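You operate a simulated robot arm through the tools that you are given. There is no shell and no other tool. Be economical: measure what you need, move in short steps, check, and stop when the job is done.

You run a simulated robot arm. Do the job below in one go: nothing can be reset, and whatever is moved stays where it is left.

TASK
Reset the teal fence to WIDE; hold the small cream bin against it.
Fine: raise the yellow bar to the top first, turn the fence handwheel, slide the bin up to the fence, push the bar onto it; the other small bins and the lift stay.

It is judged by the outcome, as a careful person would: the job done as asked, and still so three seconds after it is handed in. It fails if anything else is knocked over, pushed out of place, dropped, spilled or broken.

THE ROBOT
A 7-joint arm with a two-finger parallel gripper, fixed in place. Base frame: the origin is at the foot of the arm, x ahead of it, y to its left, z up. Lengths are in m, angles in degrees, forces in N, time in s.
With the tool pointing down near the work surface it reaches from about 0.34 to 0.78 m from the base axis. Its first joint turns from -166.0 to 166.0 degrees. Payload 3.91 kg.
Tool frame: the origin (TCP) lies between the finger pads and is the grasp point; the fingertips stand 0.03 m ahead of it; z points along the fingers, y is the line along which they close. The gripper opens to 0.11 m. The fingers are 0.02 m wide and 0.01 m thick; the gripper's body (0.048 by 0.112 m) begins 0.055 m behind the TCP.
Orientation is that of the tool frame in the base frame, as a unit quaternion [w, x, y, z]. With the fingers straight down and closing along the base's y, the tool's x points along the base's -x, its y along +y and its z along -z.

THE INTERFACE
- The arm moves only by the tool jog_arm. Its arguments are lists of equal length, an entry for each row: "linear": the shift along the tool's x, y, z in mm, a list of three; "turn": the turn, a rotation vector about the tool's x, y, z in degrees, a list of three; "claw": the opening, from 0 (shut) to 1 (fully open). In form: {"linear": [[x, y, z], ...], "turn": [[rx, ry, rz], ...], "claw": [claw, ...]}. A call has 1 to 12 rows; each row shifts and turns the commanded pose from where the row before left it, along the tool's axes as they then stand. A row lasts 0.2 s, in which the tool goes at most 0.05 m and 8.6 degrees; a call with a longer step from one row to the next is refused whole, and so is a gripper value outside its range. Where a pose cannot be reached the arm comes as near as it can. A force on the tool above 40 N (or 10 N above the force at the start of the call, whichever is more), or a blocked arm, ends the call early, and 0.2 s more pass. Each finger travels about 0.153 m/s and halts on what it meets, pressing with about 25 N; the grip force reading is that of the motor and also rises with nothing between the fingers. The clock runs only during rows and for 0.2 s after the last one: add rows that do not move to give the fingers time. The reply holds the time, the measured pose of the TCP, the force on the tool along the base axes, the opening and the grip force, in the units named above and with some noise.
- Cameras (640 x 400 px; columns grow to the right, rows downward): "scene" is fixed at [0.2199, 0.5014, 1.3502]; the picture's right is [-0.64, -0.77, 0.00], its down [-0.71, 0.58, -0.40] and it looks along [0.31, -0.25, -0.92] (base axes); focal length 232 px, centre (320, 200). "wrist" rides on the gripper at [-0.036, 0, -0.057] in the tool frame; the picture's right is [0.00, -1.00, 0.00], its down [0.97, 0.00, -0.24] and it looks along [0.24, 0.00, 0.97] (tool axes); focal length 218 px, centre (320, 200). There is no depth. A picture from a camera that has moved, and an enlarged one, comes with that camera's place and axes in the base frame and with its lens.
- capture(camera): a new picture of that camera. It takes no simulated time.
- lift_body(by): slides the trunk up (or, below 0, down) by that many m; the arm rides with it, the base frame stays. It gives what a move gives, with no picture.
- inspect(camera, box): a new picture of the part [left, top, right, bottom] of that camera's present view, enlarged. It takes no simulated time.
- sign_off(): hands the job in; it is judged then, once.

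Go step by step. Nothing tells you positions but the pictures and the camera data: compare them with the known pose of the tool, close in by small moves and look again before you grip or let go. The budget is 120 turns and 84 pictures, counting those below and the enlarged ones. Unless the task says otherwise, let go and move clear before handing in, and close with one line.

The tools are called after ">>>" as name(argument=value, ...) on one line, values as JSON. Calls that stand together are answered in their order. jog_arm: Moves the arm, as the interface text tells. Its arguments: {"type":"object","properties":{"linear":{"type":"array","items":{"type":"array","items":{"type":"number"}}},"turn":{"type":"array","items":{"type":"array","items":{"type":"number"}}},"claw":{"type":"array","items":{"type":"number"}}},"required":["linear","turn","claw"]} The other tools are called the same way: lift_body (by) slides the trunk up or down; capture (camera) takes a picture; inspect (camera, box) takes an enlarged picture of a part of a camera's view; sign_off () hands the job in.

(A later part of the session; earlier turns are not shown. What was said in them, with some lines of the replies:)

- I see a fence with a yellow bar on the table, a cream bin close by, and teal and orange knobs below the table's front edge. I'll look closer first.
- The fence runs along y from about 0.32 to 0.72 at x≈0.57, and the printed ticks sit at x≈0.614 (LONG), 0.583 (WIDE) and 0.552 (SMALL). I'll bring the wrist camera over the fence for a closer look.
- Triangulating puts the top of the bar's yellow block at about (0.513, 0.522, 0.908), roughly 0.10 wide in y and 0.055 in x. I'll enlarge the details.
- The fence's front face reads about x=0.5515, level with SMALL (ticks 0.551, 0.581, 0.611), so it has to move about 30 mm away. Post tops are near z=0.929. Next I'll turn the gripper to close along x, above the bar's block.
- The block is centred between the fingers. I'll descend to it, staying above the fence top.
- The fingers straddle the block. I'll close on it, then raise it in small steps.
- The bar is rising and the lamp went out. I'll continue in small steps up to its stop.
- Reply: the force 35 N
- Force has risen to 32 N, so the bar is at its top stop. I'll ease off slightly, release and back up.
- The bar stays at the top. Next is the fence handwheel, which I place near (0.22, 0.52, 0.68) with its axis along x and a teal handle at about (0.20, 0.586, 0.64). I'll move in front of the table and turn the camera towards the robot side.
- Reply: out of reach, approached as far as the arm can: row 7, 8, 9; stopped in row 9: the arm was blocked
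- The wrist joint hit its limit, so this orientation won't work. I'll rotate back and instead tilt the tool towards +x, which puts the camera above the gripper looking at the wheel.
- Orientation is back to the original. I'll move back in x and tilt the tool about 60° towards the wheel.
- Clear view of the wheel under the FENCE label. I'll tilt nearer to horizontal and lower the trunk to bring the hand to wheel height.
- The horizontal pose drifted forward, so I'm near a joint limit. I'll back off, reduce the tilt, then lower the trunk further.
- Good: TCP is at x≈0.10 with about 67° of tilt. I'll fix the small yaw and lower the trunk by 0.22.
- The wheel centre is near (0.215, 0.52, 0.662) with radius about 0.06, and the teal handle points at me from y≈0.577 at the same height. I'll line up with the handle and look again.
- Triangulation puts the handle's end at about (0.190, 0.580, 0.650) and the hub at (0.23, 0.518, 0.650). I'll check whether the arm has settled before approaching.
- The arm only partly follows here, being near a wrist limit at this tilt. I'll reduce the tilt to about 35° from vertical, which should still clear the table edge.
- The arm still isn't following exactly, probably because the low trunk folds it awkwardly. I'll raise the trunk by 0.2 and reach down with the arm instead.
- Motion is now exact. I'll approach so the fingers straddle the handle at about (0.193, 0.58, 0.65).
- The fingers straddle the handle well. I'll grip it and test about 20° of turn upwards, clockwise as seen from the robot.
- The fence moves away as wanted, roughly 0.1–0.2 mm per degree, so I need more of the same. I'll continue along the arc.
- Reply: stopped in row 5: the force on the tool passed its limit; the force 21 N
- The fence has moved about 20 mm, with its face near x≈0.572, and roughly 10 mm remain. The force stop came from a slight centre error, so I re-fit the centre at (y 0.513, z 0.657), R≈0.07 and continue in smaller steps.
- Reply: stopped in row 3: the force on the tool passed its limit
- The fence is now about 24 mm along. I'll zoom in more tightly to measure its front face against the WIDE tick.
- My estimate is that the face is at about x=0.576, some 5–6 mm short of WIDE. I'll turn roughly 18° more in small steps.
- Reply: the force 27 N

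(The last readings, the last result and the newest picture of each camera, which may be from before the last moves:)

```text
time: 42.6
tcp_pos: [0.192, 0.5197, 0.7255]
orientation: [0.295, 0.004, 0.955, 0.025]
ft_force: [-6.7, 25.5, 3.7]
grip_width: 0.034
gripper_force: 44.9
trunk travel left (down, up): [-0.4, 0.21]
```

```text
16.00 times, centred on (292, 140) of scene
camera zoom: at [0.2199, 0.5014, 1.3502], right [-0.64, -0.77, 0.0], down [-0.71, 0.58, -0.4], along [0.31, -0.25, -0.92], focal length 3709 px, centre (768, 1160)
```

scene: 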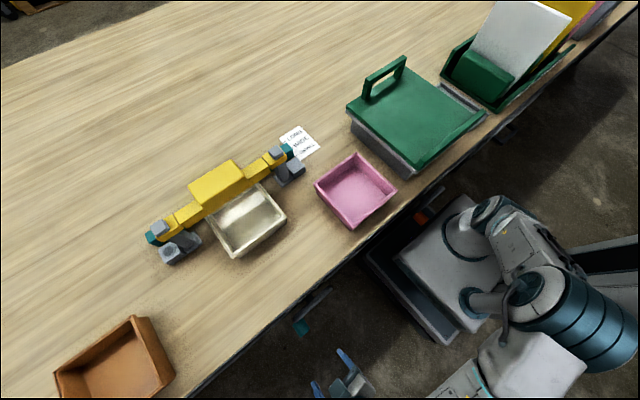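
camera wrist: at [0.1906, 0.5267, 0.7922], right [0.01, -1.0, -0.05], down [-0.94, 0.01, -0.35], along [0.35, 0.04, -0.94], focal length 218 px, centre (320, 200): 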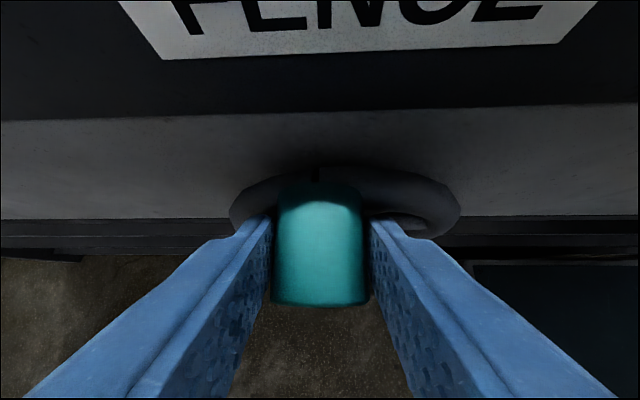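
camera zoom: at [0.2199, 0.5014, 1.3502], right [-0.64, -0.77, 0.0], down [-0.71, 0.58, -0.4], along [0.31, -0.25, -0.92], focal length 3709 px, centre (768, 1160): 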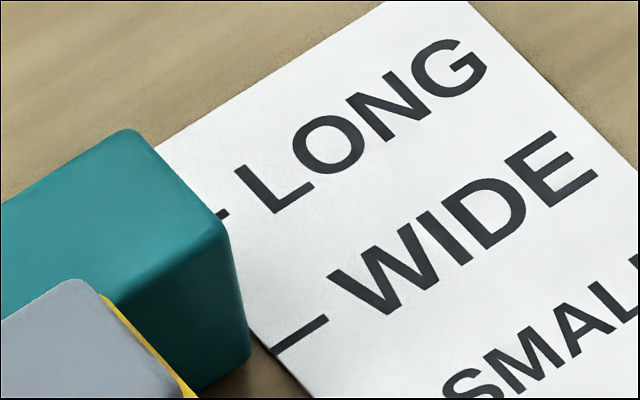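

It moved about 2 mm more, and roughly 3.5 mm remain. I'll continue with small steps.

>>> jog_arm(linear=[[0, -3, 0], [0, -3, 0], [0, -3, 0], [0.3, -3, 0.4], [0, 0, 0]], turn=[[0, 0, 0], [0, 0, 0], [0, 0, 0], [0, 0, 0], [0, 0, 0]], claw=[0.2, 0.2, 0.2, 0.2, 0.2])

>>> inspect(camera="scene", box=[276, 128, 308, 152])

```text
time: 43.8
tcp_pos: [0.1922, 0.5037, 0.7231]
orientation: [0.297, 0.004, 0.955, 0.018]
ft_force: [-21.3, -5.3, -0.3]
grip_width: 0.0336
gripper_force: 45.3
trunk travel left (down, up): [-0.4, 0.21]
```

```text
16.00 times, centred on (292, 140) of scene
camera zoom: at [0.2199, 0.5014, 1.3502], right [-0.64, -0.77, 0.0], down [-0.71, 0.58, -0.4], along [0.31, -0.25, -0.92], focal length 3709 px, centre (768, 1160)
```

zoom: 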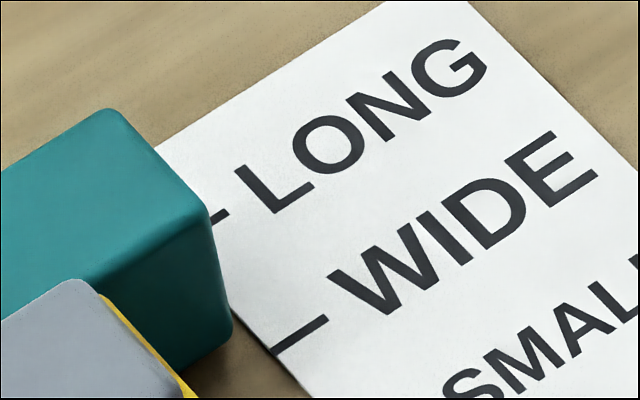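

By estimate the face is now within 1–3 mm of WIDE. I'll let go of the handle, back away, and measure from overhead.

>>> jog_arm(linear=[[0, 0, 0], [0, 0, 0], [0, 0, 0]], turn=[[0, 0, 0], [0, 0, 0], [0, 0, 0]], claw=[0.55, 0.55, 0.55])

>>> jog_arm(linear=[[10, 0, -20], [10, 0, -25], [10, 0, -30], [0, 0, 0]], turn=[[0, 0, 0], [0, 0, 0], [0, 0, 0], [0, 0, 0]], claw=[0.55, 0.55, 0.55, 0.55])

>>> inspect(camera="scene", box=[276, 128, 308, 152])

>>> capture(camera="wrist")

```text
time: 44.6
tcp_pos: [0.193, 0.5049, 0.7245]
orientation: [0.296, 0.004, 0.955, 0.021]
ft_force: [-19.7, -6.4, -5.8]
grip_width: 0.0575
gripper_force: 0.1
trunk travel left (down, up): [-0.4, 0.21]
```

```text
time: 45.5
tcp_pos: [0.2046, 0.4844, 0.7639]
orientation: [0.302, 0.076, 0.95, -0.008]
ft_force: [-0.2, -1.1, -0.2]
grip_width: 0.0604
gripper_force: 0.0
trunk travel left (down, up): [-0.4, 0.21]
stopped in row 4: the arm was blocked; the commanded pose is now the measured one
```

```text
16.00 times, centred on (292, 140) of scene
camera zoom: at [0.2199, 0.5014, 1.3502], right [-0.64, -0.77, 0.0], down [-0.71, 0.58, -0.4], along [0.31, -0.25, -0.92], focal length 3709 px, centre (768, 1160)
```

zoom: 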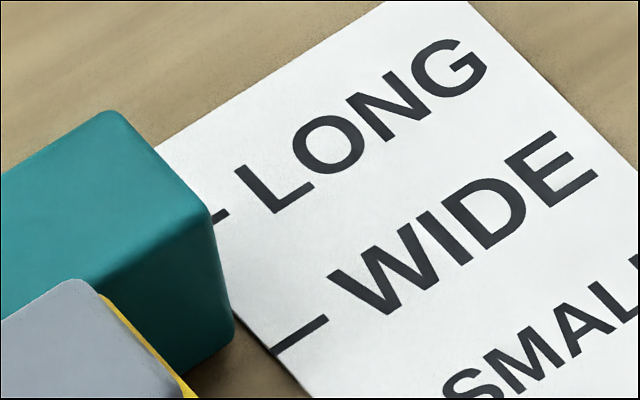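

```text
44 pictures are left
camera wrist: at [0.2023, 0.4822, 0.832], right [-0.15, -0.99, -0.03], down [-0.92, 0.15, -0.36], along [0.36, -0.03, -0.93], focal length 218 px, centre (320, 200)
```

wrist: 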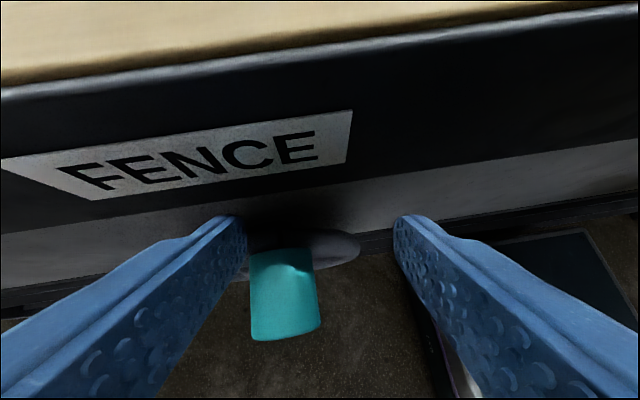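

The fence held, apart from perhaps 1 mm of give, but the arm hit a joint limit while retreating. I'll lift straight up out of there.

>>> jog_arm(linear=[[-11, 0, -16], [-20, 0, -29], [-20, 0, -29], [0, 0, 0]], turn=[[0, 0, 0], [0, 0, 0], [0, 0, 0], [0, 0, 0]], claw=[0.55, 0.55, 0.55, 0.55])

>>> capture(camera="scene")

```text
time: 46.5
tcp_pos: [0.2139, 0.476, 0.8517]
orientation: [0.306, 0.085, 0.948, -0.017]
ft_force: [-0.5, 0.6, 0.4]
grip_width: 0.0603
gripper_force: 0.0
trunk travel left (down, up): [-0.4, 0.21]
```

```text
43 pictures are left
```

scene: 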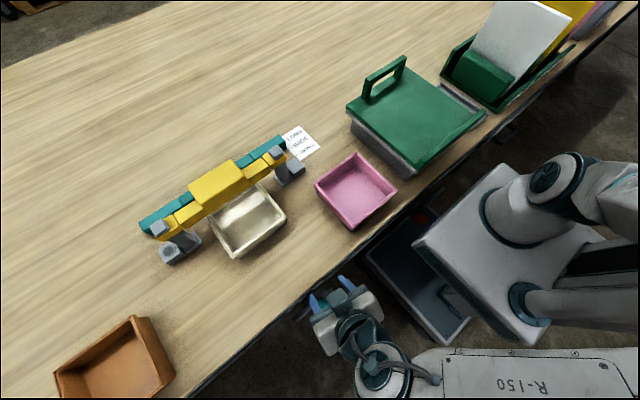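

Clear. I'll raise the trunk and bring the tool back to vertical.

>>> lift_body(by=0.15)

>>> jog_arm(linear=[[0, 0, 0], [0, 0, 0], [0, 0, 0], [0, 0, 0], [0, 0, 0], [0, 0, 0]], turn=[[-0.4, 7.14, -1.98], [-0.4, 7.14, -1.98], [-0.4, 7.14, -1.98], [-0.4, 7.14, -1.98], [-0.4, 7.14, -1.98], [0, 0, 0]], claw=[0.3, 0.3, 0.3, 0.3, 0.3, 0.3])

```text
time: 48.3
tcp_pos: [0.2147, 0.4774, 1.0038]
orientation: [0.304, 0.086, 0.949, -0.014]
ft_force: [0.0, 0.2, 0.7]
grip_width: 0.0605
gripper_force: 0.0
trunk travel left (down, up): [-0.55, 0.06]
```

```text
time: 49.7
tcp_pos: [0.2022, 0.4814, 1.0052]
orientation: [-0.005, -0.014, 1.0, 0.008]
ft_force: [-0.2, -0.2, -0.2]
grip_width: 0.0329
gripper_force: 0.1
trunk travel left (down, up): [-0.55, 0.06]
```

Now I'll go over the fence's right end with the camera directly above the face plane, so there is no parallax.

>>> jog_arm(linear=[[-43, -15, -8], [-43, -15, -8], [-43, -15, -8], [-43, -15, -8], [-43, -15, -8], [-43, -15, -8], [-43, -15, -8], [-43, -15, 0], [0, 0, 0]], turn=[[0, 0, 0], [0, 0, 0], [0, 0, 0], [0, 0, 0], [0, 0, 0], [0, 0, 0], [0, 0, 0], [0, 0, 0], [0, 0, 0]], claw=[0.3, 0.3, 0.3, 0.3, 0.3, 0.3, 0.3, 0.3, 0.3])

>>> capture(camera="wrist")

>>> inspect(camera="wrist", box=[300, 80, 420, 180])

```text
time: 51.7
tcp_pos: [0.5501, 0.3711, 1.056]
orientation: [-0.005, -0.013, 1.0, 0.007]
ft_force: [0.9, 0.1, 0.2]
grip_width: 0.0329
gripper_force: 0.1
trunk travel left (down, up): [-0.55, 0.06]
```

```text
42 pictures are left
camera wrist: at [0.5868, 0.3714, 1.1129], right [0.03, -1.0, -0.01], down [-0.97, -0.03, 0.25], along [-0.25, 0.01, -0.97], focal length 218 px, centre (320, 200)
```

wrist: 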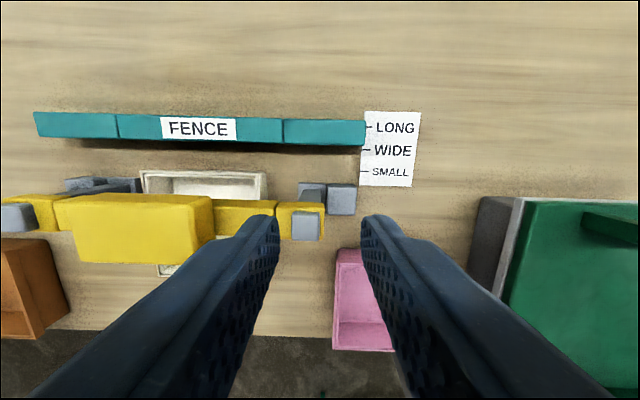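

```text
4.00 times, centred on (360, 130) of wrist
camera zoom: at [0.5868, 0.3714, 1.1129], right [0.03, -1.0, -0.01], down [-0.97, -0.03, 0.25], along [-0.25, 0.01, -0.97], focal length 873 px, centre (160, 480)
```

zoom: 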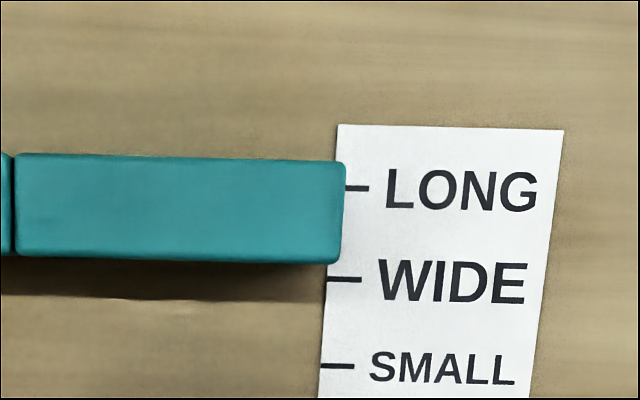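

From overhead, the face is at x≈0.586 and the WIDE tick at 0.5806, so it's about 5 mm too far. That fits about 120 mm per turn, meaning SMALL to WIDE is a quarter turn and the handle should end straight up, 14° back from here. I'll return to the wheel with less tilt.

>>> jog_arm(linear=[[45, 15, 0], [45, 15, 0], [45, 15, 0], [45, 15, 0], [45, 15, 0], [45, 15, 0], [45, 15, 0], [45, 15, 0], [40, 6, 0], [0, 0, 0]], turn=[[0, 0, 0], [0, 0, 0], [0, 0, 0], [0, 0, 0], [0, 0, 0], [0, 0, 0], [0, 0, 0], [0, 0, 0], [0, 0, 0], [0, 0, 0]], claw=[0.55, 0.55, 0.55, 0.55, 0.55, 0.55, 0.55, 0.55, 0.55, 0.55])

>>> jog_arm(linear=[[0, 0, 0], [0, 0, 0], [0, 0, 0], [0, 0, 0]], turn=[[0, -7, 0], [0, -7, 0], [0, -7, 0], [0, 0, 0]], claw=[0.55, 0.55, 0.55, 0.55])

>>> lift_body(by=-0.12)

>>> capture(camera="wrist")

```text
time: 53.9
tcp_pos: [0.1494, 0.4844, 1.063]
orientation: [-0.005, -0.013, 1.0, 0.007]
ft_force: [-0.4, 0.1, -0.6]
grip_width: 0.0604
gripper_force: 0.0
trunk travel left (down, up): [-0.55, 0.06]
```

```text
time: 54.9
tcp_pos: [0.1467, 0.4842, 1.0633]
orientation: [0.178, -0.01, 0.984, 0.009]
ft_force: [-0.5, 0.8, 0.7]
grip_width: 0.0608
gripper_force: 0.1
trunk travel left (down, up): [-0.55, 0.06]
```

```text
time: 56.4
tcp_pos: [0.1477, 0.4837, 0.9437]
orientation: [0.178, -0.011, 0.984, 0.009]
ft_force: [0.1, 0.0, -0.1]
grip_width: 0.0606
gripper_force: 0.2
trunk travel left (down, up): [-0.43, 0.18]
```

```text
40 pictures are left
camera wrist: at [0.1614, 0.4844, 1.0088], right [0.03, -1.0, -0.01], down [-0.99, -0.02, -0.12], along [0.12, 0.02, -0.99], focal length 218 px, centre (320, 200)
```

wrist: 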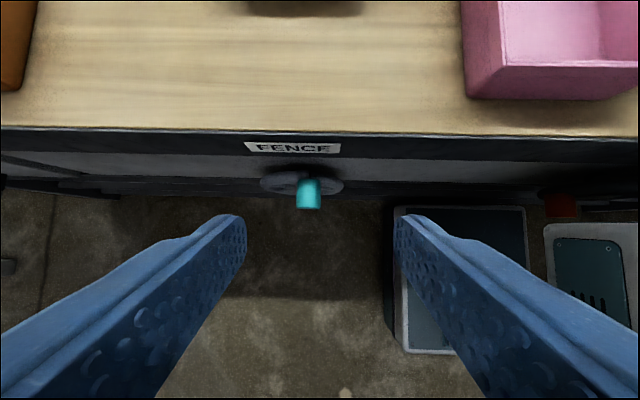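

The handle is at about (0.196, 0.506, 0.722), roughly 13° past the top, with the wheel centre near y≈0.519. I'll descend to straddle it.

>>> jog_arm(linear=[[5, 7, 34], [5, 7, 34], [5, 7, 34], [5, 0, 34], [5, 0, 34], [0, 0, 0]], turn=[[0, 0, 0], [0, 0, 0], [0, 0, 0], [0, 0, 0], [0, 0, 0], [0, 0, 0]], claw=[0.6, 0.6, 0.6, 0.6, 0.6, 0.6])

>>> capture(camera="wrist")

```text
time: 57.8
tcp_pos: [0.183, 0.5096, 0.7761]
orientation: [0.177, -0.012, 0.984, 0.009]
ft_force: [0.2, 1.1, -0.1]
grip_width: 0.066
gripper_force: 0.1
trunk travel left (down, up): [-0.43, 0.18]
```

```text
39 pictures are left
camera wrist: at [0.1975, 0.5088, 0.8418], right [0.03, -1.0, -0.01], down [-0.99, -0.02, -0.12], along [0.12, 0.02, -0.99], focal length 218 px, centre (320, 200)
```

wrist: 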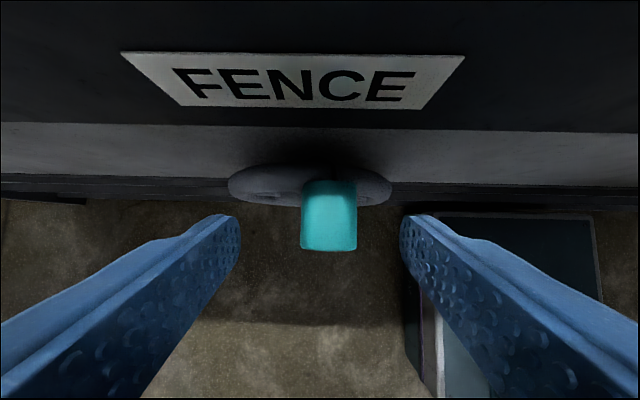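

>>> jog_arm(linear=[[2.5, -1.5, 27], [2.5, -1, 26], [0, 0, 0]], turn=[[0, 0, 0], [0, 0, 0], [0, 0, 0]], claw=[0.6, 0.6, 0.6])

>>> jog_arm(linear=[[0, 0, 0], [0, 0, 0], [0, 0, 0]], turn=[[0, 0, 0], [0, 0, 0], [0, 0, 0]], claw=[0.2, 0.2, 0.2])

>>> inspect(camera="scene", box=[276, 128, 308, 152])

```text
time: 58.6
tcp_pos: [0.1963, 0.5089, 0.724]
orientation: [0.178, -0.012, 0.984, 0.008]
ft_force: [-0.8, 0.6, 0.4]
grip_width: 0.0659
gripper_force: 0.0
trunk travel left (down, up): [-0.43, 0.18]
```

```text
time: 59.4
tcp_pos: [0.1955, 0.5052, 0.7236]
orientation: [0.178, -0.011, 0.984, 0.008]
ft_force: [-2.7, -10.8, 0.6]
grip_width: 0.0337
gripper_force: 44.7
trunk travel left (down, up): [-0.43, 0.18]
```

```text
16.00 times, centred on (292, 140) of scene
camera zoom: at [0.2199, 0.5014, 1.3502], right [-0.64, -0.77, 0.0], down [-0.71, 0.58, -0.4], along [0.31, -0.25, -0.92], focal length 3709 px, centre (768, 1160)
```

zoom: 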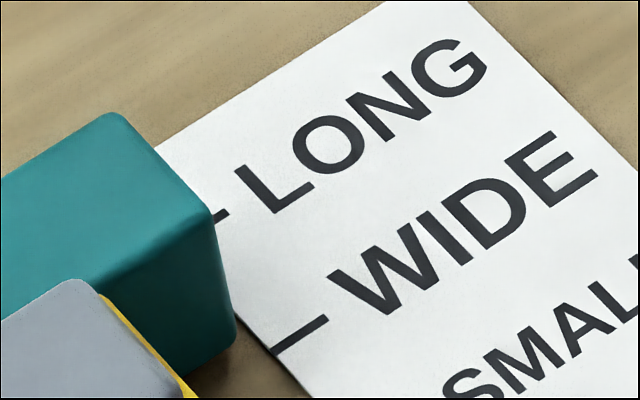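

The grip is on the handle at y=0.505 and the target is about y≈0.519. I'll turn back gently.

>>> jog_arm(linear=[[-0.2, 3.5, -0.6], [-0.2, 3.5, -0.4], [0, 3.5, -0.2], [0, 0, 0]], turn=[[0, 0, 0], [0, 0, 0], [0, 0, 0], [0, 0, 0]], claw=[0.2, 0.2, 0.2, 0.2])

>>> inspect(camera="scene", box=[276, 128, 308, 152])

```text
time: 60.4
tcp_pos: [0.198, 0.5164, 0.7257]
orientation: [0.179, -0.011, 0.984, 0.009]
ft_force: [-2.1, -15.7, 9.4]
grip_width: 0.0337
gripper_force: 44.8
trunk travel left (down, up): [-0.43, 0.18]
```

```text
16.00 times, centred on (292, 140) of scene
camera zoom: at [0.2199, 0.5014, 1.3502], right [-0.64, -0.77, 0.0], down [-0.71, 0.58, -0.4], along [0.31, -0.25, -0.92], focal length 3709 px, centre (768, 1160)
```

zoom: 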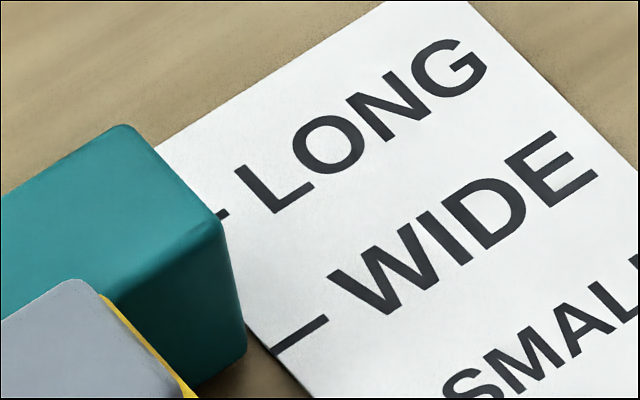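

>>> jog_arm(linear=[[0, 2.2, -0.3], [0, 2.2, -0.2], [0, 0, 0]], turn=[[0, 0, 0], [0, 0, 0], [0, 0, 0]], claw=[0.2, 0.2, 0.2])

>>> inspect(camera="scene", box=[276, 128, 308, 152])

```text
time: 61.2
tcp_pos: [0.1963, 0.5215, 0.7256]
orientation: [0.178, -0.01, 0.984, 0.009]
ft_force: [5.7, -15.3, 5.2]
grip_width: 0.034
gripper_force: 45.2
trunk travel left (down, up): [-0.43, 0.18]
```

```text
16.00 times, centred on (292, 140) of scene
camera zoom: at [0.2199, 0.5014, 1.3502], right [-0.64, -0.77, 0.0], down [-0.71, 0.58, -0.4], along [0.31, -0.25, -0.92], focal length 3709 px, centre (768, 1160)
```

zoom: 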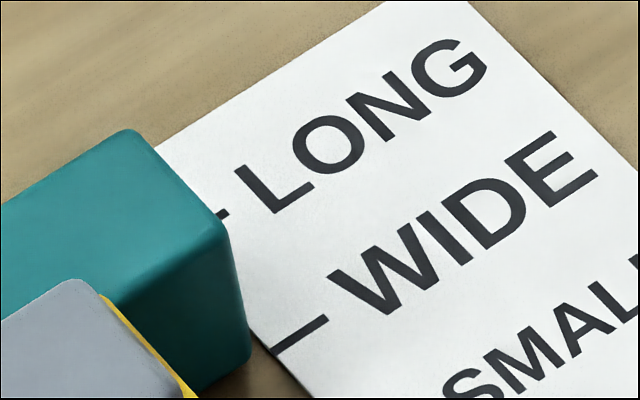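

That is within about a millimetre of the target. I'll release and rise straight up to check from overhead.

>>> jog_arm(linear=[[0, -1, 0], [0, 0, 0], [0, 0, 0], [0, 0, 0]], turn=[[0, 0, 0], [0, 0, 0], [0, 0, 0], [0, 0, 0]], claw=[0.2, 0.6, 0.6, 0.6])

>>> jog_arm(linear=[[-4, 0, -20], [-4, 0, -35], [-8, 0, -40], [-8, 0, -40], [-8, 0, -40], [-8, 0, -40], [0, 0, 0]], turn=[[0, 0, 0], [0, 0, 0], [0, 0, 0], [0, 0, 0], [0, 0, 0], [0, 0, 0], [0, 0, 0]], claw=[0.6, 0.6, 0.6, 0.6, 0.6, 0.6, 0.6])

>>> lift_body(by=0.12)

```text
time: 62.2
tcp_pos: [0.1965, 0.5219, 0.7251]
orientation: [0.178, -0.012, 0.984, 0.009]
ft_force: [-0.7, 0.0, 0.2]
grip_width: 0.0662
gripper_force: 0.1
trunk travel left (down, up): [-0.43, 0.18]
```

```text
time: 63.8
tcp_pos: [0.1549, 0.5161, 0.9415]
orientation: [0.178, -0.011, 0.984, 0.009]
ft_force: [-0.1, 0.3, -0.5]
grip_width: 0.0661
gripper_force: 0.0
trunk travel left (down, up): [-0.43, 0.18]
```

```text
time: 65.3
tcp_pos: [0.1552, 0.5163, 1.0616]
orientation: [0.178, -0.011, 0.984, 0.008]
ft_force: [-0.4, -0.3, 0.3]
grip_width: 0.0658
gripper_force: 0.0
trunk travel left (down, up): [-0.55, 0.06]
```

>>> jog_arm(linear=[[0, 0, 0], [0, 0, 0], [0, 0, 0], [-44, -17, 0], [-44, -17, 0], [-44, -17, 0], [-44, -17, 0], [-44, -17, 0], [-44, -17, 0], [-44, -17, 0], [-44, -17, 0], [-36, -10, 0]], turn=[[0, 6.8, 0.4], [0, 6.8, 0.4], [0, 6.9, 0.4], [0, 0, 0], [0, 0, 0], [0, 0, 0], [0, 0, 0], [0, 0, 0], [0, 0, 0], [0, 0, 0], [0, 0, 0], [0, 0, 0]], claw=[0.3, 0.3, 0.3, 0.3, 0.3, 0.3, 0.3, 0.3, 0.3, 0.3, 0.3, 0.3])

>>> inspect(camera="wrist", box=[300, 80, 420, 180])

>>> capture(camera="wrist")

```text
time: 67.9
tcp_pos: [0.5444, 0.371, 1.0587]
orientation: [0.0, -0.002, 1.0, 0.008]
ft_force: [-0.5, 1.1, -0.9]
grip_width: 0.033
gripper_force: 0.0
trunk travel left (down, up): [-0.55, 0.06]
```

```text
4.00 times, centred on (360, 130) of wrist
camera zoom: at [0.5815, 0.3712, 1.1165], right [0.0, -1.0, -0.02], down [-0.97, -0.01, 0.24], along [-0.24, 0.02, -0.97], focal length 873 px, centre (160, 480)
```

zoom: 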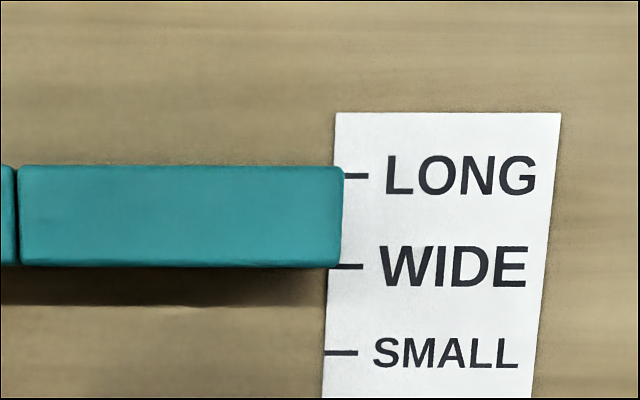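

```text
34 pictures are left
camera wrist: at [0.5815, 0.3712, 1.1165], right [0.0, -1.0, -0.02], down [-0.97, -0.01, 0.24], along [-0.24, 0.02, -0.97], focal length 218 px, centre (320, 200)
```

wrist: 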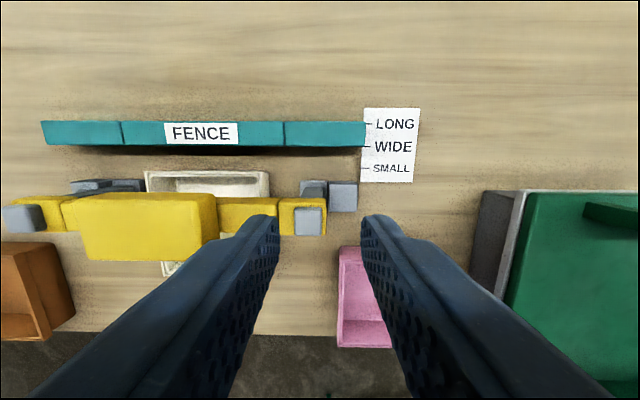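

The overhead view shows the fence face exactly on the WIDE tick. The cream bin spans x 0.41–0.55, y 0.45–0.587, rim z≈0.86. I'll push it about 30 mm to the fence from its near side, with closed fingers and the tool tilted back to stay clear of the bar.

>>> jog_arm(linear=[[36, 25, 0], [36, 25, 0], [36, 25, 0], [36, 25, 0], [36, 25, 0], [34, 23, 0], [0, 0, 0], [0, 0, 0], [0, 0, 0], [0, 0, 0], [0, 0, 0], [0, 0, 0]], turn=[[0, 0, 0], [0, 0, 0], [0, 0, 0], [0, 0, 0], [0, 0, 0], [0, 0, 0], [0, -7, 0], [0, -7, 0], [0, -7, 0], [0, -7, 0], [0, -7, 0], [0, 0, 0]], claw=[0, 0, 0, 0, 0, 0, 0, 0, 0, 0, 0, 0])

>>> capture(camera="wrist")

```text
time: 70.5
tcp_pos: [0.3288, 0.5188, 1.0617]
orientation: [0.302, 0.0, 0.953, 0.009]
ft_force: [-0.1, -0.4, 0.0]
grip_width: 0.0
gripper_force: 25.0
trunk travel left (down, up): [-0.55, 0.06]
```

```text
33 pictures are left
camera wrist: at [0.3263, 0.5182, 1.1287], right [0.01, -1.0, -0.02], down [-0.93, 0.0, -0.36], along [0.36, 0.02, -0.93], focal length 218 px, centre (320, 200)
```

wrist: 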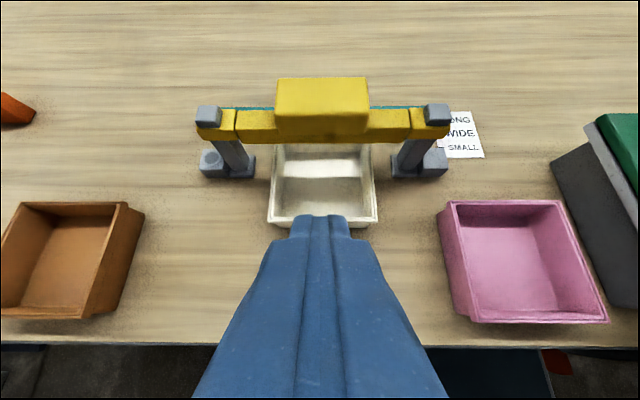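

>>> jog_arm(linear=[[20.5, 0, 36], [20.5, 0, 36], [20.5, 0, 36], [20.5, 0, 36], [20.5, 0, 36], [0, 0, 0]], turn=[[0, 0, 0], [0, 0, 0], [0, 0, 0], [0, 0, 0], [0, 0, 0], [0, 0, 0]], claw=[0, 0, 0, 0, 0, 0])

>>> capture(camera="wrist")

>>> inspect(camera="scene", box=[130, 110, 340, 280])

```text
time: 71.9
tcp_pos: [0.3479, 0.5239, 0.8532]
orientation: [0.3, 0.0, 0.954, 0.01]
ft_force: [-0.3, -0.7, 0.4]
grip_width: 0.0
gripper_force: 25.6
trunk travel left (down, up): [-0.55, 0.06]
```

```text
32 pictures are left
camera wrist: at [0.3447, 0.5223, 0.9214], right [0.01, -1.0, -0.02], down [-0.93, 0.0, -0.36], along [0.36, 0.02, -0.93], focal length 218 px, centre (320, 200)
```

wrist: 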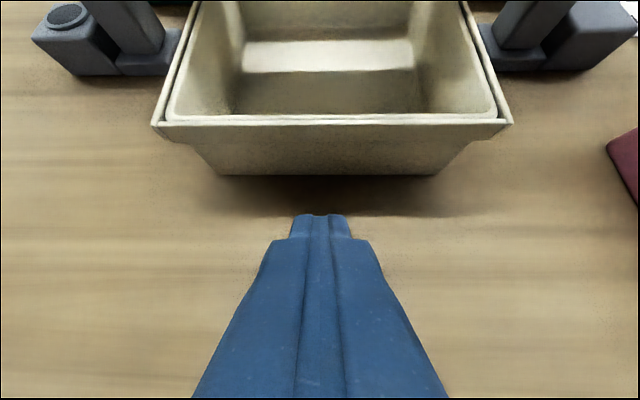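

```text
2.35 times, centred on (235, 195) of scene
camera zoom: at [0.2199, 0.5014, 1.3502], right [-0.64, -0.77, 0.0], down [-0.71, 0.58, -0.4], along [0.31, -0.25, -0.92], focal length 545 px, centre (520, 212)
```

zoom: 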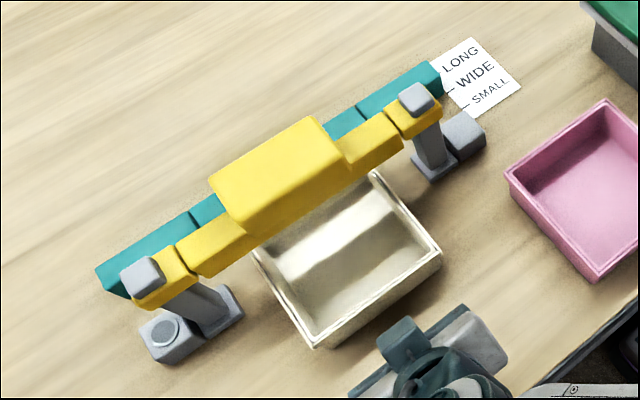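

I'll shift slightly right and lower, then push in small steps to just short of the fence.

>>> jog_arm(linear=[[4, -4.5, 5.7], [-8.2, 0, 5.75], [-8.2, 0, 5.75], [-8.2, 0, 5.75], [0, 0, 0]], turn=[[0, 0, 0], [0, 0, 0], [0, 0, 0], [0, 0, 0], [0, 0, 0]], claw=[0, 0, 0, 0, 0])

>>> jog_arm(linear=[[-4.1, 0, 2.9], [-4.1, 0, 2.9], [-4.1, 0, 2.9], [-4.1, 0, 2.9], [-4.1, 0, 2.9], [0, 0, 0]], turn=[[0, 0, 0], [0, 0, 0], [0, 0, 0], [0, 0, 0], [0, 0, 0], [0, 0, 0]], claw=[0, 0, 0, 0, 0, 0])

>>> inspect(camera="scene", box=[130, 110, 340, 280])

>>> capture(camera="wrist")

```text
time: 73.1
tcp_pos: [0.3799, 0.5174, 0.8472]
orientation: [0.301, 0.001, 0.954, 0.008]
ft_force: [-0.1, 0.3, -0.8]
grip_width: 0.0001
gripper_force: 24.9
trunk travel left (down, up): [-0.55, 0.06]
```

```text
time: 74.5
tcp_pos: [0.4036, 0.5181, 0.8481]
orientation: [0.301, 0.0, 0.954, 0.01]
ft_force: [-0.1, 0.2, 0.5]
grip_width: 0.0002
gripper_force: 25.5
trunk travel left (down, up): [-0.55, 0.06]
```

```text
2.35 times, centred on (235, 195) of scene
camera zoom: at [0.2199, 0.5014, 1.3502], right [-0.64, -0.77, 0.0], down [-0.71, 0.58, -0.4], along [0.31, -0.25, -0.92], focal length 545 px, centre (520, 212)
```

zoom: 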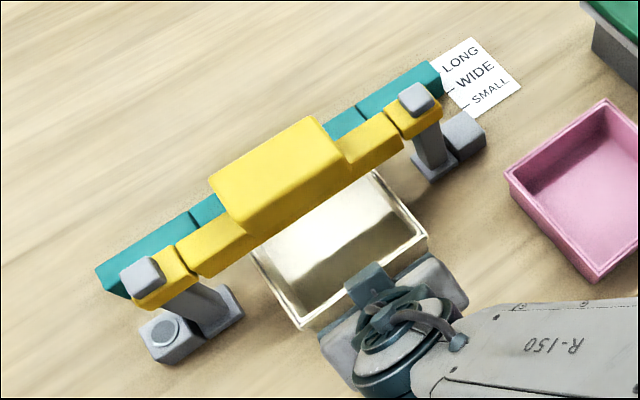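

```text
29 pictures are left
camera wrist: at [0.4008, 0.5176, 0.9147], right [0.0, -1.0, -0.02], down [-0.93, 0.0, -0.36], along [0.36, 0.02, -0.93], focal length 218 px, centre (320, 200)
```

wrist: 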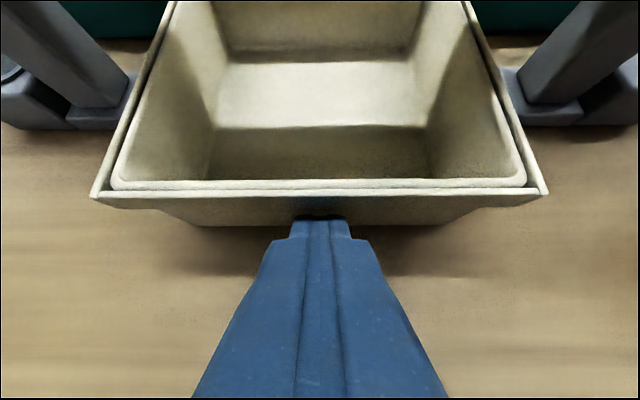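

>>> jog_arm(linear=[[-1.64, 0, 1.15], [-1.64, 0, 1.15], [-1.64, 0, 1.15], [0, 0, 0]], turn=[[0, 0, 0], [0, 0, 0], [0, 0, 0], [0, 0, 0]], claw=[0, 0, 0, 0])

>>> jog_arm(linear=[[-1.64, 0, 1.15], [-1.64, 0, 1.15], [0, 0, 0]], turn=[[0, 0, 0], [0, 0, 0], [0, 0, 0]], claw=[0, 0, 0])

>>> inspect(camera="scene", box=[200, 150, 300, 260])

```text
time: 75.5
tcp_pos: [0.409, 0.5188, 0.8464]
orientation: [0.301, 0.0, 0.953, 0.008]
ft_force: [-1.7, -0.8, 0.1]
grip_width: 0.0
gripper_force: 25.3
trunk travel left (down, up): [-0.55, 0.06]
```

```text
time: 76.3
tcp_pos: [0.4123, 0.5189, 0.8469]
orientation: [0.301, 0.0, 0.954, 0.009]
ft_force: [0.2, -0.8, 1.2]
grip_width: 0.0002
gripper_force: 25.4
trunk travel left (down, up): [-0.55, 0.06]
```

```text
3.64 times, centred on (250, 205) of scene
camera zoom: at [0.2199, 0.5014, 1.3502], right [-0.64, -0.77, 0.0], down [-0.71, 0.58, -0.4], along [0.31, -0.25, -0.92], focal length 843 px, centre (574, 182)
```

zoom: 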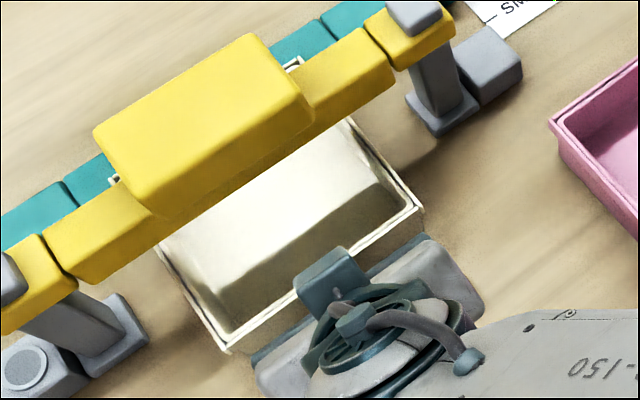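

The bin's far rim is now right by the fence, with no contact force yet. I'll continue in 1.5 mm steps until the force rises.

>>> jog_arm(linear=[[-1.23, 0, 0.86], [-1.23, 0, 0.86], [0, 0, 0]], turn=[[0, 0, 0], [0, 0, 0], [0, 0, 0]], claw=[0, 0, 0])

>>> inspect(camera="scene", box=[225, 150, 295, 195])

```text
time: 77.1
tcp_pos: [0.4144, 0.5192, 0.848]
orientation: [0.302, 0.0, 0.953, 0.009]
ft_force: [-11.7, -0.5, -0.1]
grip_width: 0.0001
gripper_force: 25.2
trunk travel left (down, up): [-0.55, 0.06]
```

```text
8.89 times, centred on (260, 172) of scene
camera zoom: at [0.2199, 0.5014, 1.3502], right [-0.64, -0.77, 0.0], down [-0.71, 0.58, -0.4], along [0.31, -0.25, -0.92], focal length 2061 px, centre (853, 444)
```

zoom: 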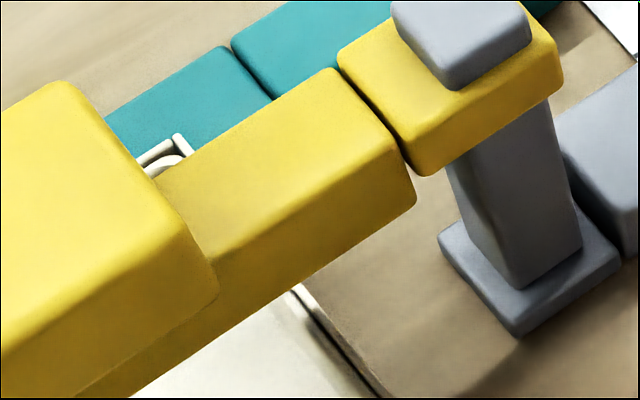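

Contact with the fence at about 12 N. I'll back away and raise the arm, then check the fence and bin from above.

>>> jog_arm(linear=[[4, 0, -3], [16, 0, -11], [20, 0, -14], [-23, 0, -33], [-23, 0, -33], [-23, 0, -33], [-23, 0, -33], [-23, 0, -33], [-23, 0, -33], [0, 0, 0]], turn=[[0, 0, 0], [0, 0, 0], [0, 0, 0], [0, 0, 0], [0, 0, 0], [0, 0, 0], [0, 0, 0], [0, 0, 0], [0, 0, 0], [0, 0, 0]], claw=[0, 0, 0, 0, 0, 0, 0, 0, 0, 0])

>>> jog_arm(linear=[[0, 0, 0], [0, 0, 0], [0, 0, 0], [0, 0, 0], [0, 0, 0], [-40, 0, 0], [-40, 0, 0], [-40, 0, 0], [-30, 0, 0], [0, 0, 0]], turn=[[0, 7, 0], [0, 7, 0], [0, 7, 0], [0, 7, 0], [0, 7, 0], [0, 0, 0], [0, 0, 0], [0, 0, 0], [0, 0, 0], [0, 0, 0]], claw=[0, 0, 0, 0, 0, 0, 0, 0, 0, 0])

>>> capture(camera="wrist")

```text
time: 79.3
tcp_pos: [0.3675, 0.5153, 1.0898]
orientation: [0.301, 0.001, 0.954, 0.008]
ft_force: [-0.5, -0.7, 0.3]
grip_width: 0.0001
gripper_force: 25.3
trunk travel left (down, up): [-0.55, 0.06]
```

```text
time: 81.5
tcp_pos: [0.5167, 0.516, 1.0872]
orientation: [0.001, -0.003, 1.0, 0.009]
ft_force: [-0.2, -0.4, 0.5]
grip_width: 0.0
gripper_force: 24.8
trunk travel left (down, up): [-0.55, 0.06]
```

```text
26 pictures are left
camera wrist: at [0.5541, 0.515, 1.1441], right [0.01, -1.0, -0.02], down [-0.97, -0.01, 0.24], along [-0.24, 0.01, -0.97], focal length 218 px, centre (320, 200)
```

wrist: 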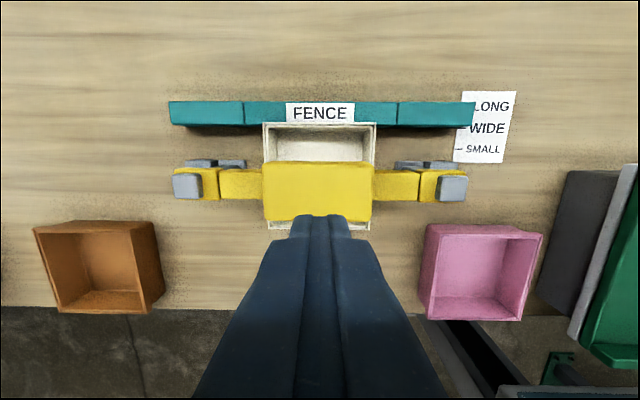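

The bin is square and against the fence. Now I'll come down on the centre of the bar's block with closed fingers.

>>> jog_arm(linear=[[3, 6, 40], [0, 0, 40], [0, 0, 20], [0, 0, 0]], turn=[[0, 0, 0], [0, 0, 0], [0, 0, 0], [0, 0, 0]], claw=[0, 0, 0, 0])

>>> jog_arm(linear=[[0, 0, 5], [0, 0, 5], [0, 0, 5], [0, 0, 5], [0, 0, 5], [0, 0, 0]], turn=[[0, 0, 0], [0, 0, 0], [0, 0, 0], [0, 0, 0], [0, 0, 0], [0, 0, 0]], claw=[0, 0, 0, 0, 0, 0])

>>> inspect(camera="scene", box=[130, 110, 340, 280])

```text
time: 82.5
tcp_pos: [0.5129, 0.523, 0.9858]
orientation: [0.0, -0.002, 1.0, 0.008]
ft_force: [0.2, 0.2, -0.1]
grip_width: 0.0
gripper_force: 25.1
trunk travel left (down, up): [-0.55, 0.06]
```

```text
time: 83.9
tcp_pos: [0.514, 0.5231, 0.9634]
orientation: [0.0, -0.002, 1.0, 0.008]
ft_force: [-0.2, 0.3, 1.2]
grip_width: 0.0
gripper_force: 25.3
trunk travel left (down, up): [-0.55, 0.06]
```

```text
2.35 times, centred on (235, 195) of scene
camera zoom: at [0.2199, 0.5014, 1.3502], right [-0.64, -0.77, 0.0], down [-0.71, 0.58, -0.4], along [0.31, -0.25, -0.92], focal length 545 px, centre (520, 212)
```

zoom: 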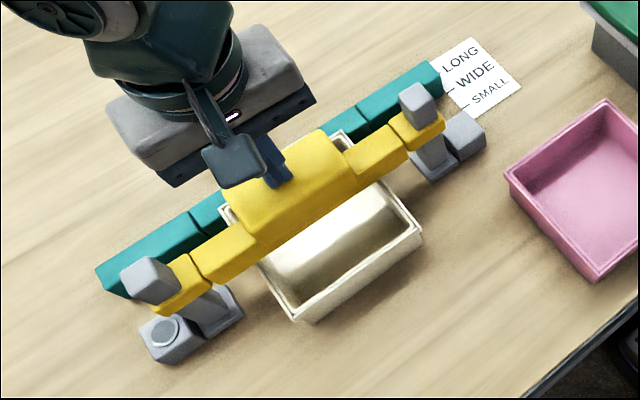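

The bar is going down smoothly with little force. I'll continue until it seats on the bin.

>>> jog_arm(linear=[[0, 0, 4], [0, 0, 4], [0, 0, 4], [0, 0, 4], [0, 0, 3], [0, 0, 0]], turn=[[0, 0, 0], [0, 0, 0], [0, 0, 0], [0, 0, 0], [0, 0, 0], [0, 0, 0]], claw=[0, 0, 0, 0, 0, 0])

>>> jog_arm(linear=[[0, 0, 2], [0, 0, 2], [0, 0, 2], [0, 0, 0]], turn=[[0, 0, 0], [0, 0, 0], [0, 0, 0], [0, 0, 0]], claw=[0, 0, 0, 0])

>>> inspect(camera="scene", box=[130, 110, 340, 280])

```text
time: 85.3
tcp_pos: [0.5129, 0.5235, 0.9479]
orientation: [0.003, -0.002, 1.0, 0.011]
ft_force: [1.5, 1.6, 25.2]
grip_width: 0.0002
gripper_force: 25.3
trunk travel left (down, up): [-0.55, 0.06]
```

```text
time: 85.9
tcp_pos: [0.5139, 0.523, 0.948]
orientation: [0.003, -0.003, 1.0, 0.013]
ft_force: [-6.8, -7.8, 13.0]
grip_width: 0.0
gripper_force: 25.5
trunk travel left (down, up): [-0.55, 0.06]
stopped in row 3: the force on the tool passed its limit (the readings are from after the stop); the commanded pose is now the measured one
```

```text
2.35 times, centred on (235, 195) of scene
camera zoom: at [0.2199, 0.5014, 1.3502], right [-0.64, -0.77, 0.0], down [-0.71, 0.58, -0.4], along [0.31, -0.25, -0.92], focal length 545 px, centre (520, 212)
```

zoom: 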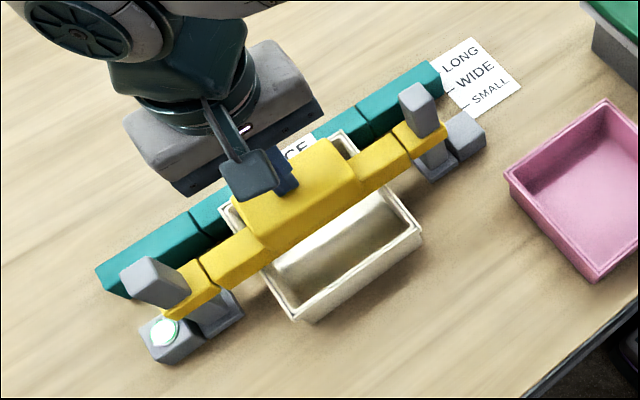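

The bar is seated (force limit reached) and the lamp has lit again. I'll lift clear and check everything.

>>> jog_arm(linear=[[0, 0, -10], [0, 0, -35], [0, 0, -40], [-5, -20, -30], [-10, -40, 0], [-10, -40, 0], [-5, -40, 0], [0, 0, 0]], turn=[[0, 0, 0], [0, 0, 0], [0, 0, 0], [0, 0, 0], [0, 0, 0], [0, 0, 0], [0, 0, 0], [0, 0, 0]], claw=[0, 0, 0, 0, 0, 0, 0, 0])

>>> capture(camera="wrist")

>>> inspect(camera="wrist", box=[300, 80, 420, 180])

>>> inspect(camera="wrist", box=[100, 80, 340, 240])

>>> capture(camera="scene")

```text
time: 87.7
tcp_pos: [0.5463, 0.383, 1.056]
orientation: [0.002, -0.004, 1.0, 0.012]
ft_force: [-0.9, 0.1, 0.5]
grip_width: 0.0
gripper_force: 24.5
trunk travel left (down, up): [-0.55, 0.06]
```

```text
23 pictures are left
camera wrist: at [0.5826, 0.3827, 1.114], right [0.01, -1.0, -0.02], down [-0.97, -0.01, 0.23], along [-0.23, 0.02, -0.97], focal length 218 px, centre (320, 200)
```

wrist: 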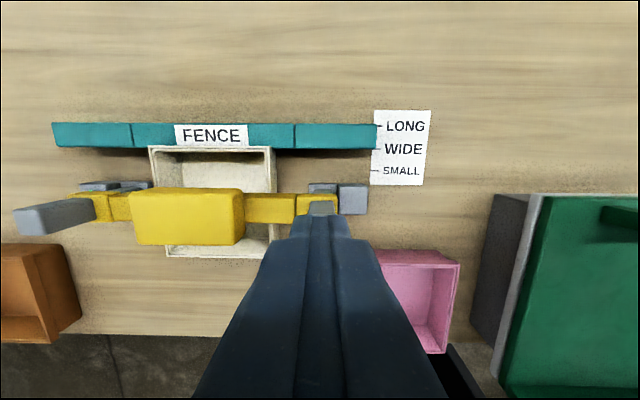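

```text
4.00 times, centred on (360, 130) of wrist
camera zoom: at [0.5826, 0.3827, 1.114], right [0.01, -1.0, -0.02], down [-0.97, -0.01, 0.23], along [-0.23, 0.02, -0.97], focal length 873 px, centre (160, 480)
```

zoom: 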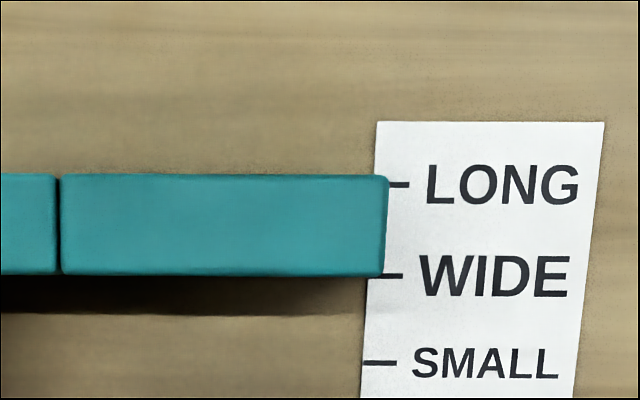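

```text
2.50 times, centred on (220, 160) of wrist
camera zoom: at [0.5826, 0.3827, 1.114], right [0.01, -1.0, -0.02], down [-0.97, -0.01, 0.23], along [-0.23, 0.02, -0.97], focal length 546 px, centre (570, 300)
```

zoom: 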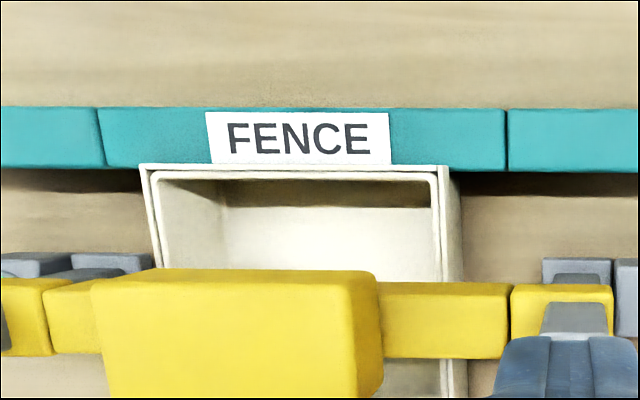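

```text
20 pictures are left
```

scene: 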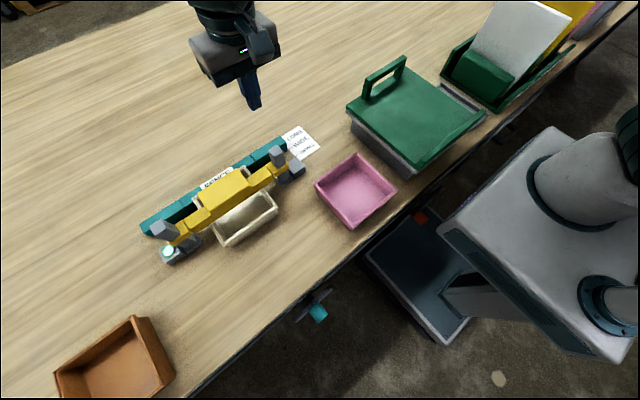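

The fence face sits on the WIDE tick, the bin is flush against it, the bar is down with its lamp lit, and the arm is clear. The other bins and the lift wheel are where they started, so I'm handing it in.

>>> sign_off()

```text
The job is handed in.
```

The teal fence is set to WIDE, and the small cream bin is held against it by the yellow bar; the other small bins and the lift were not moved.
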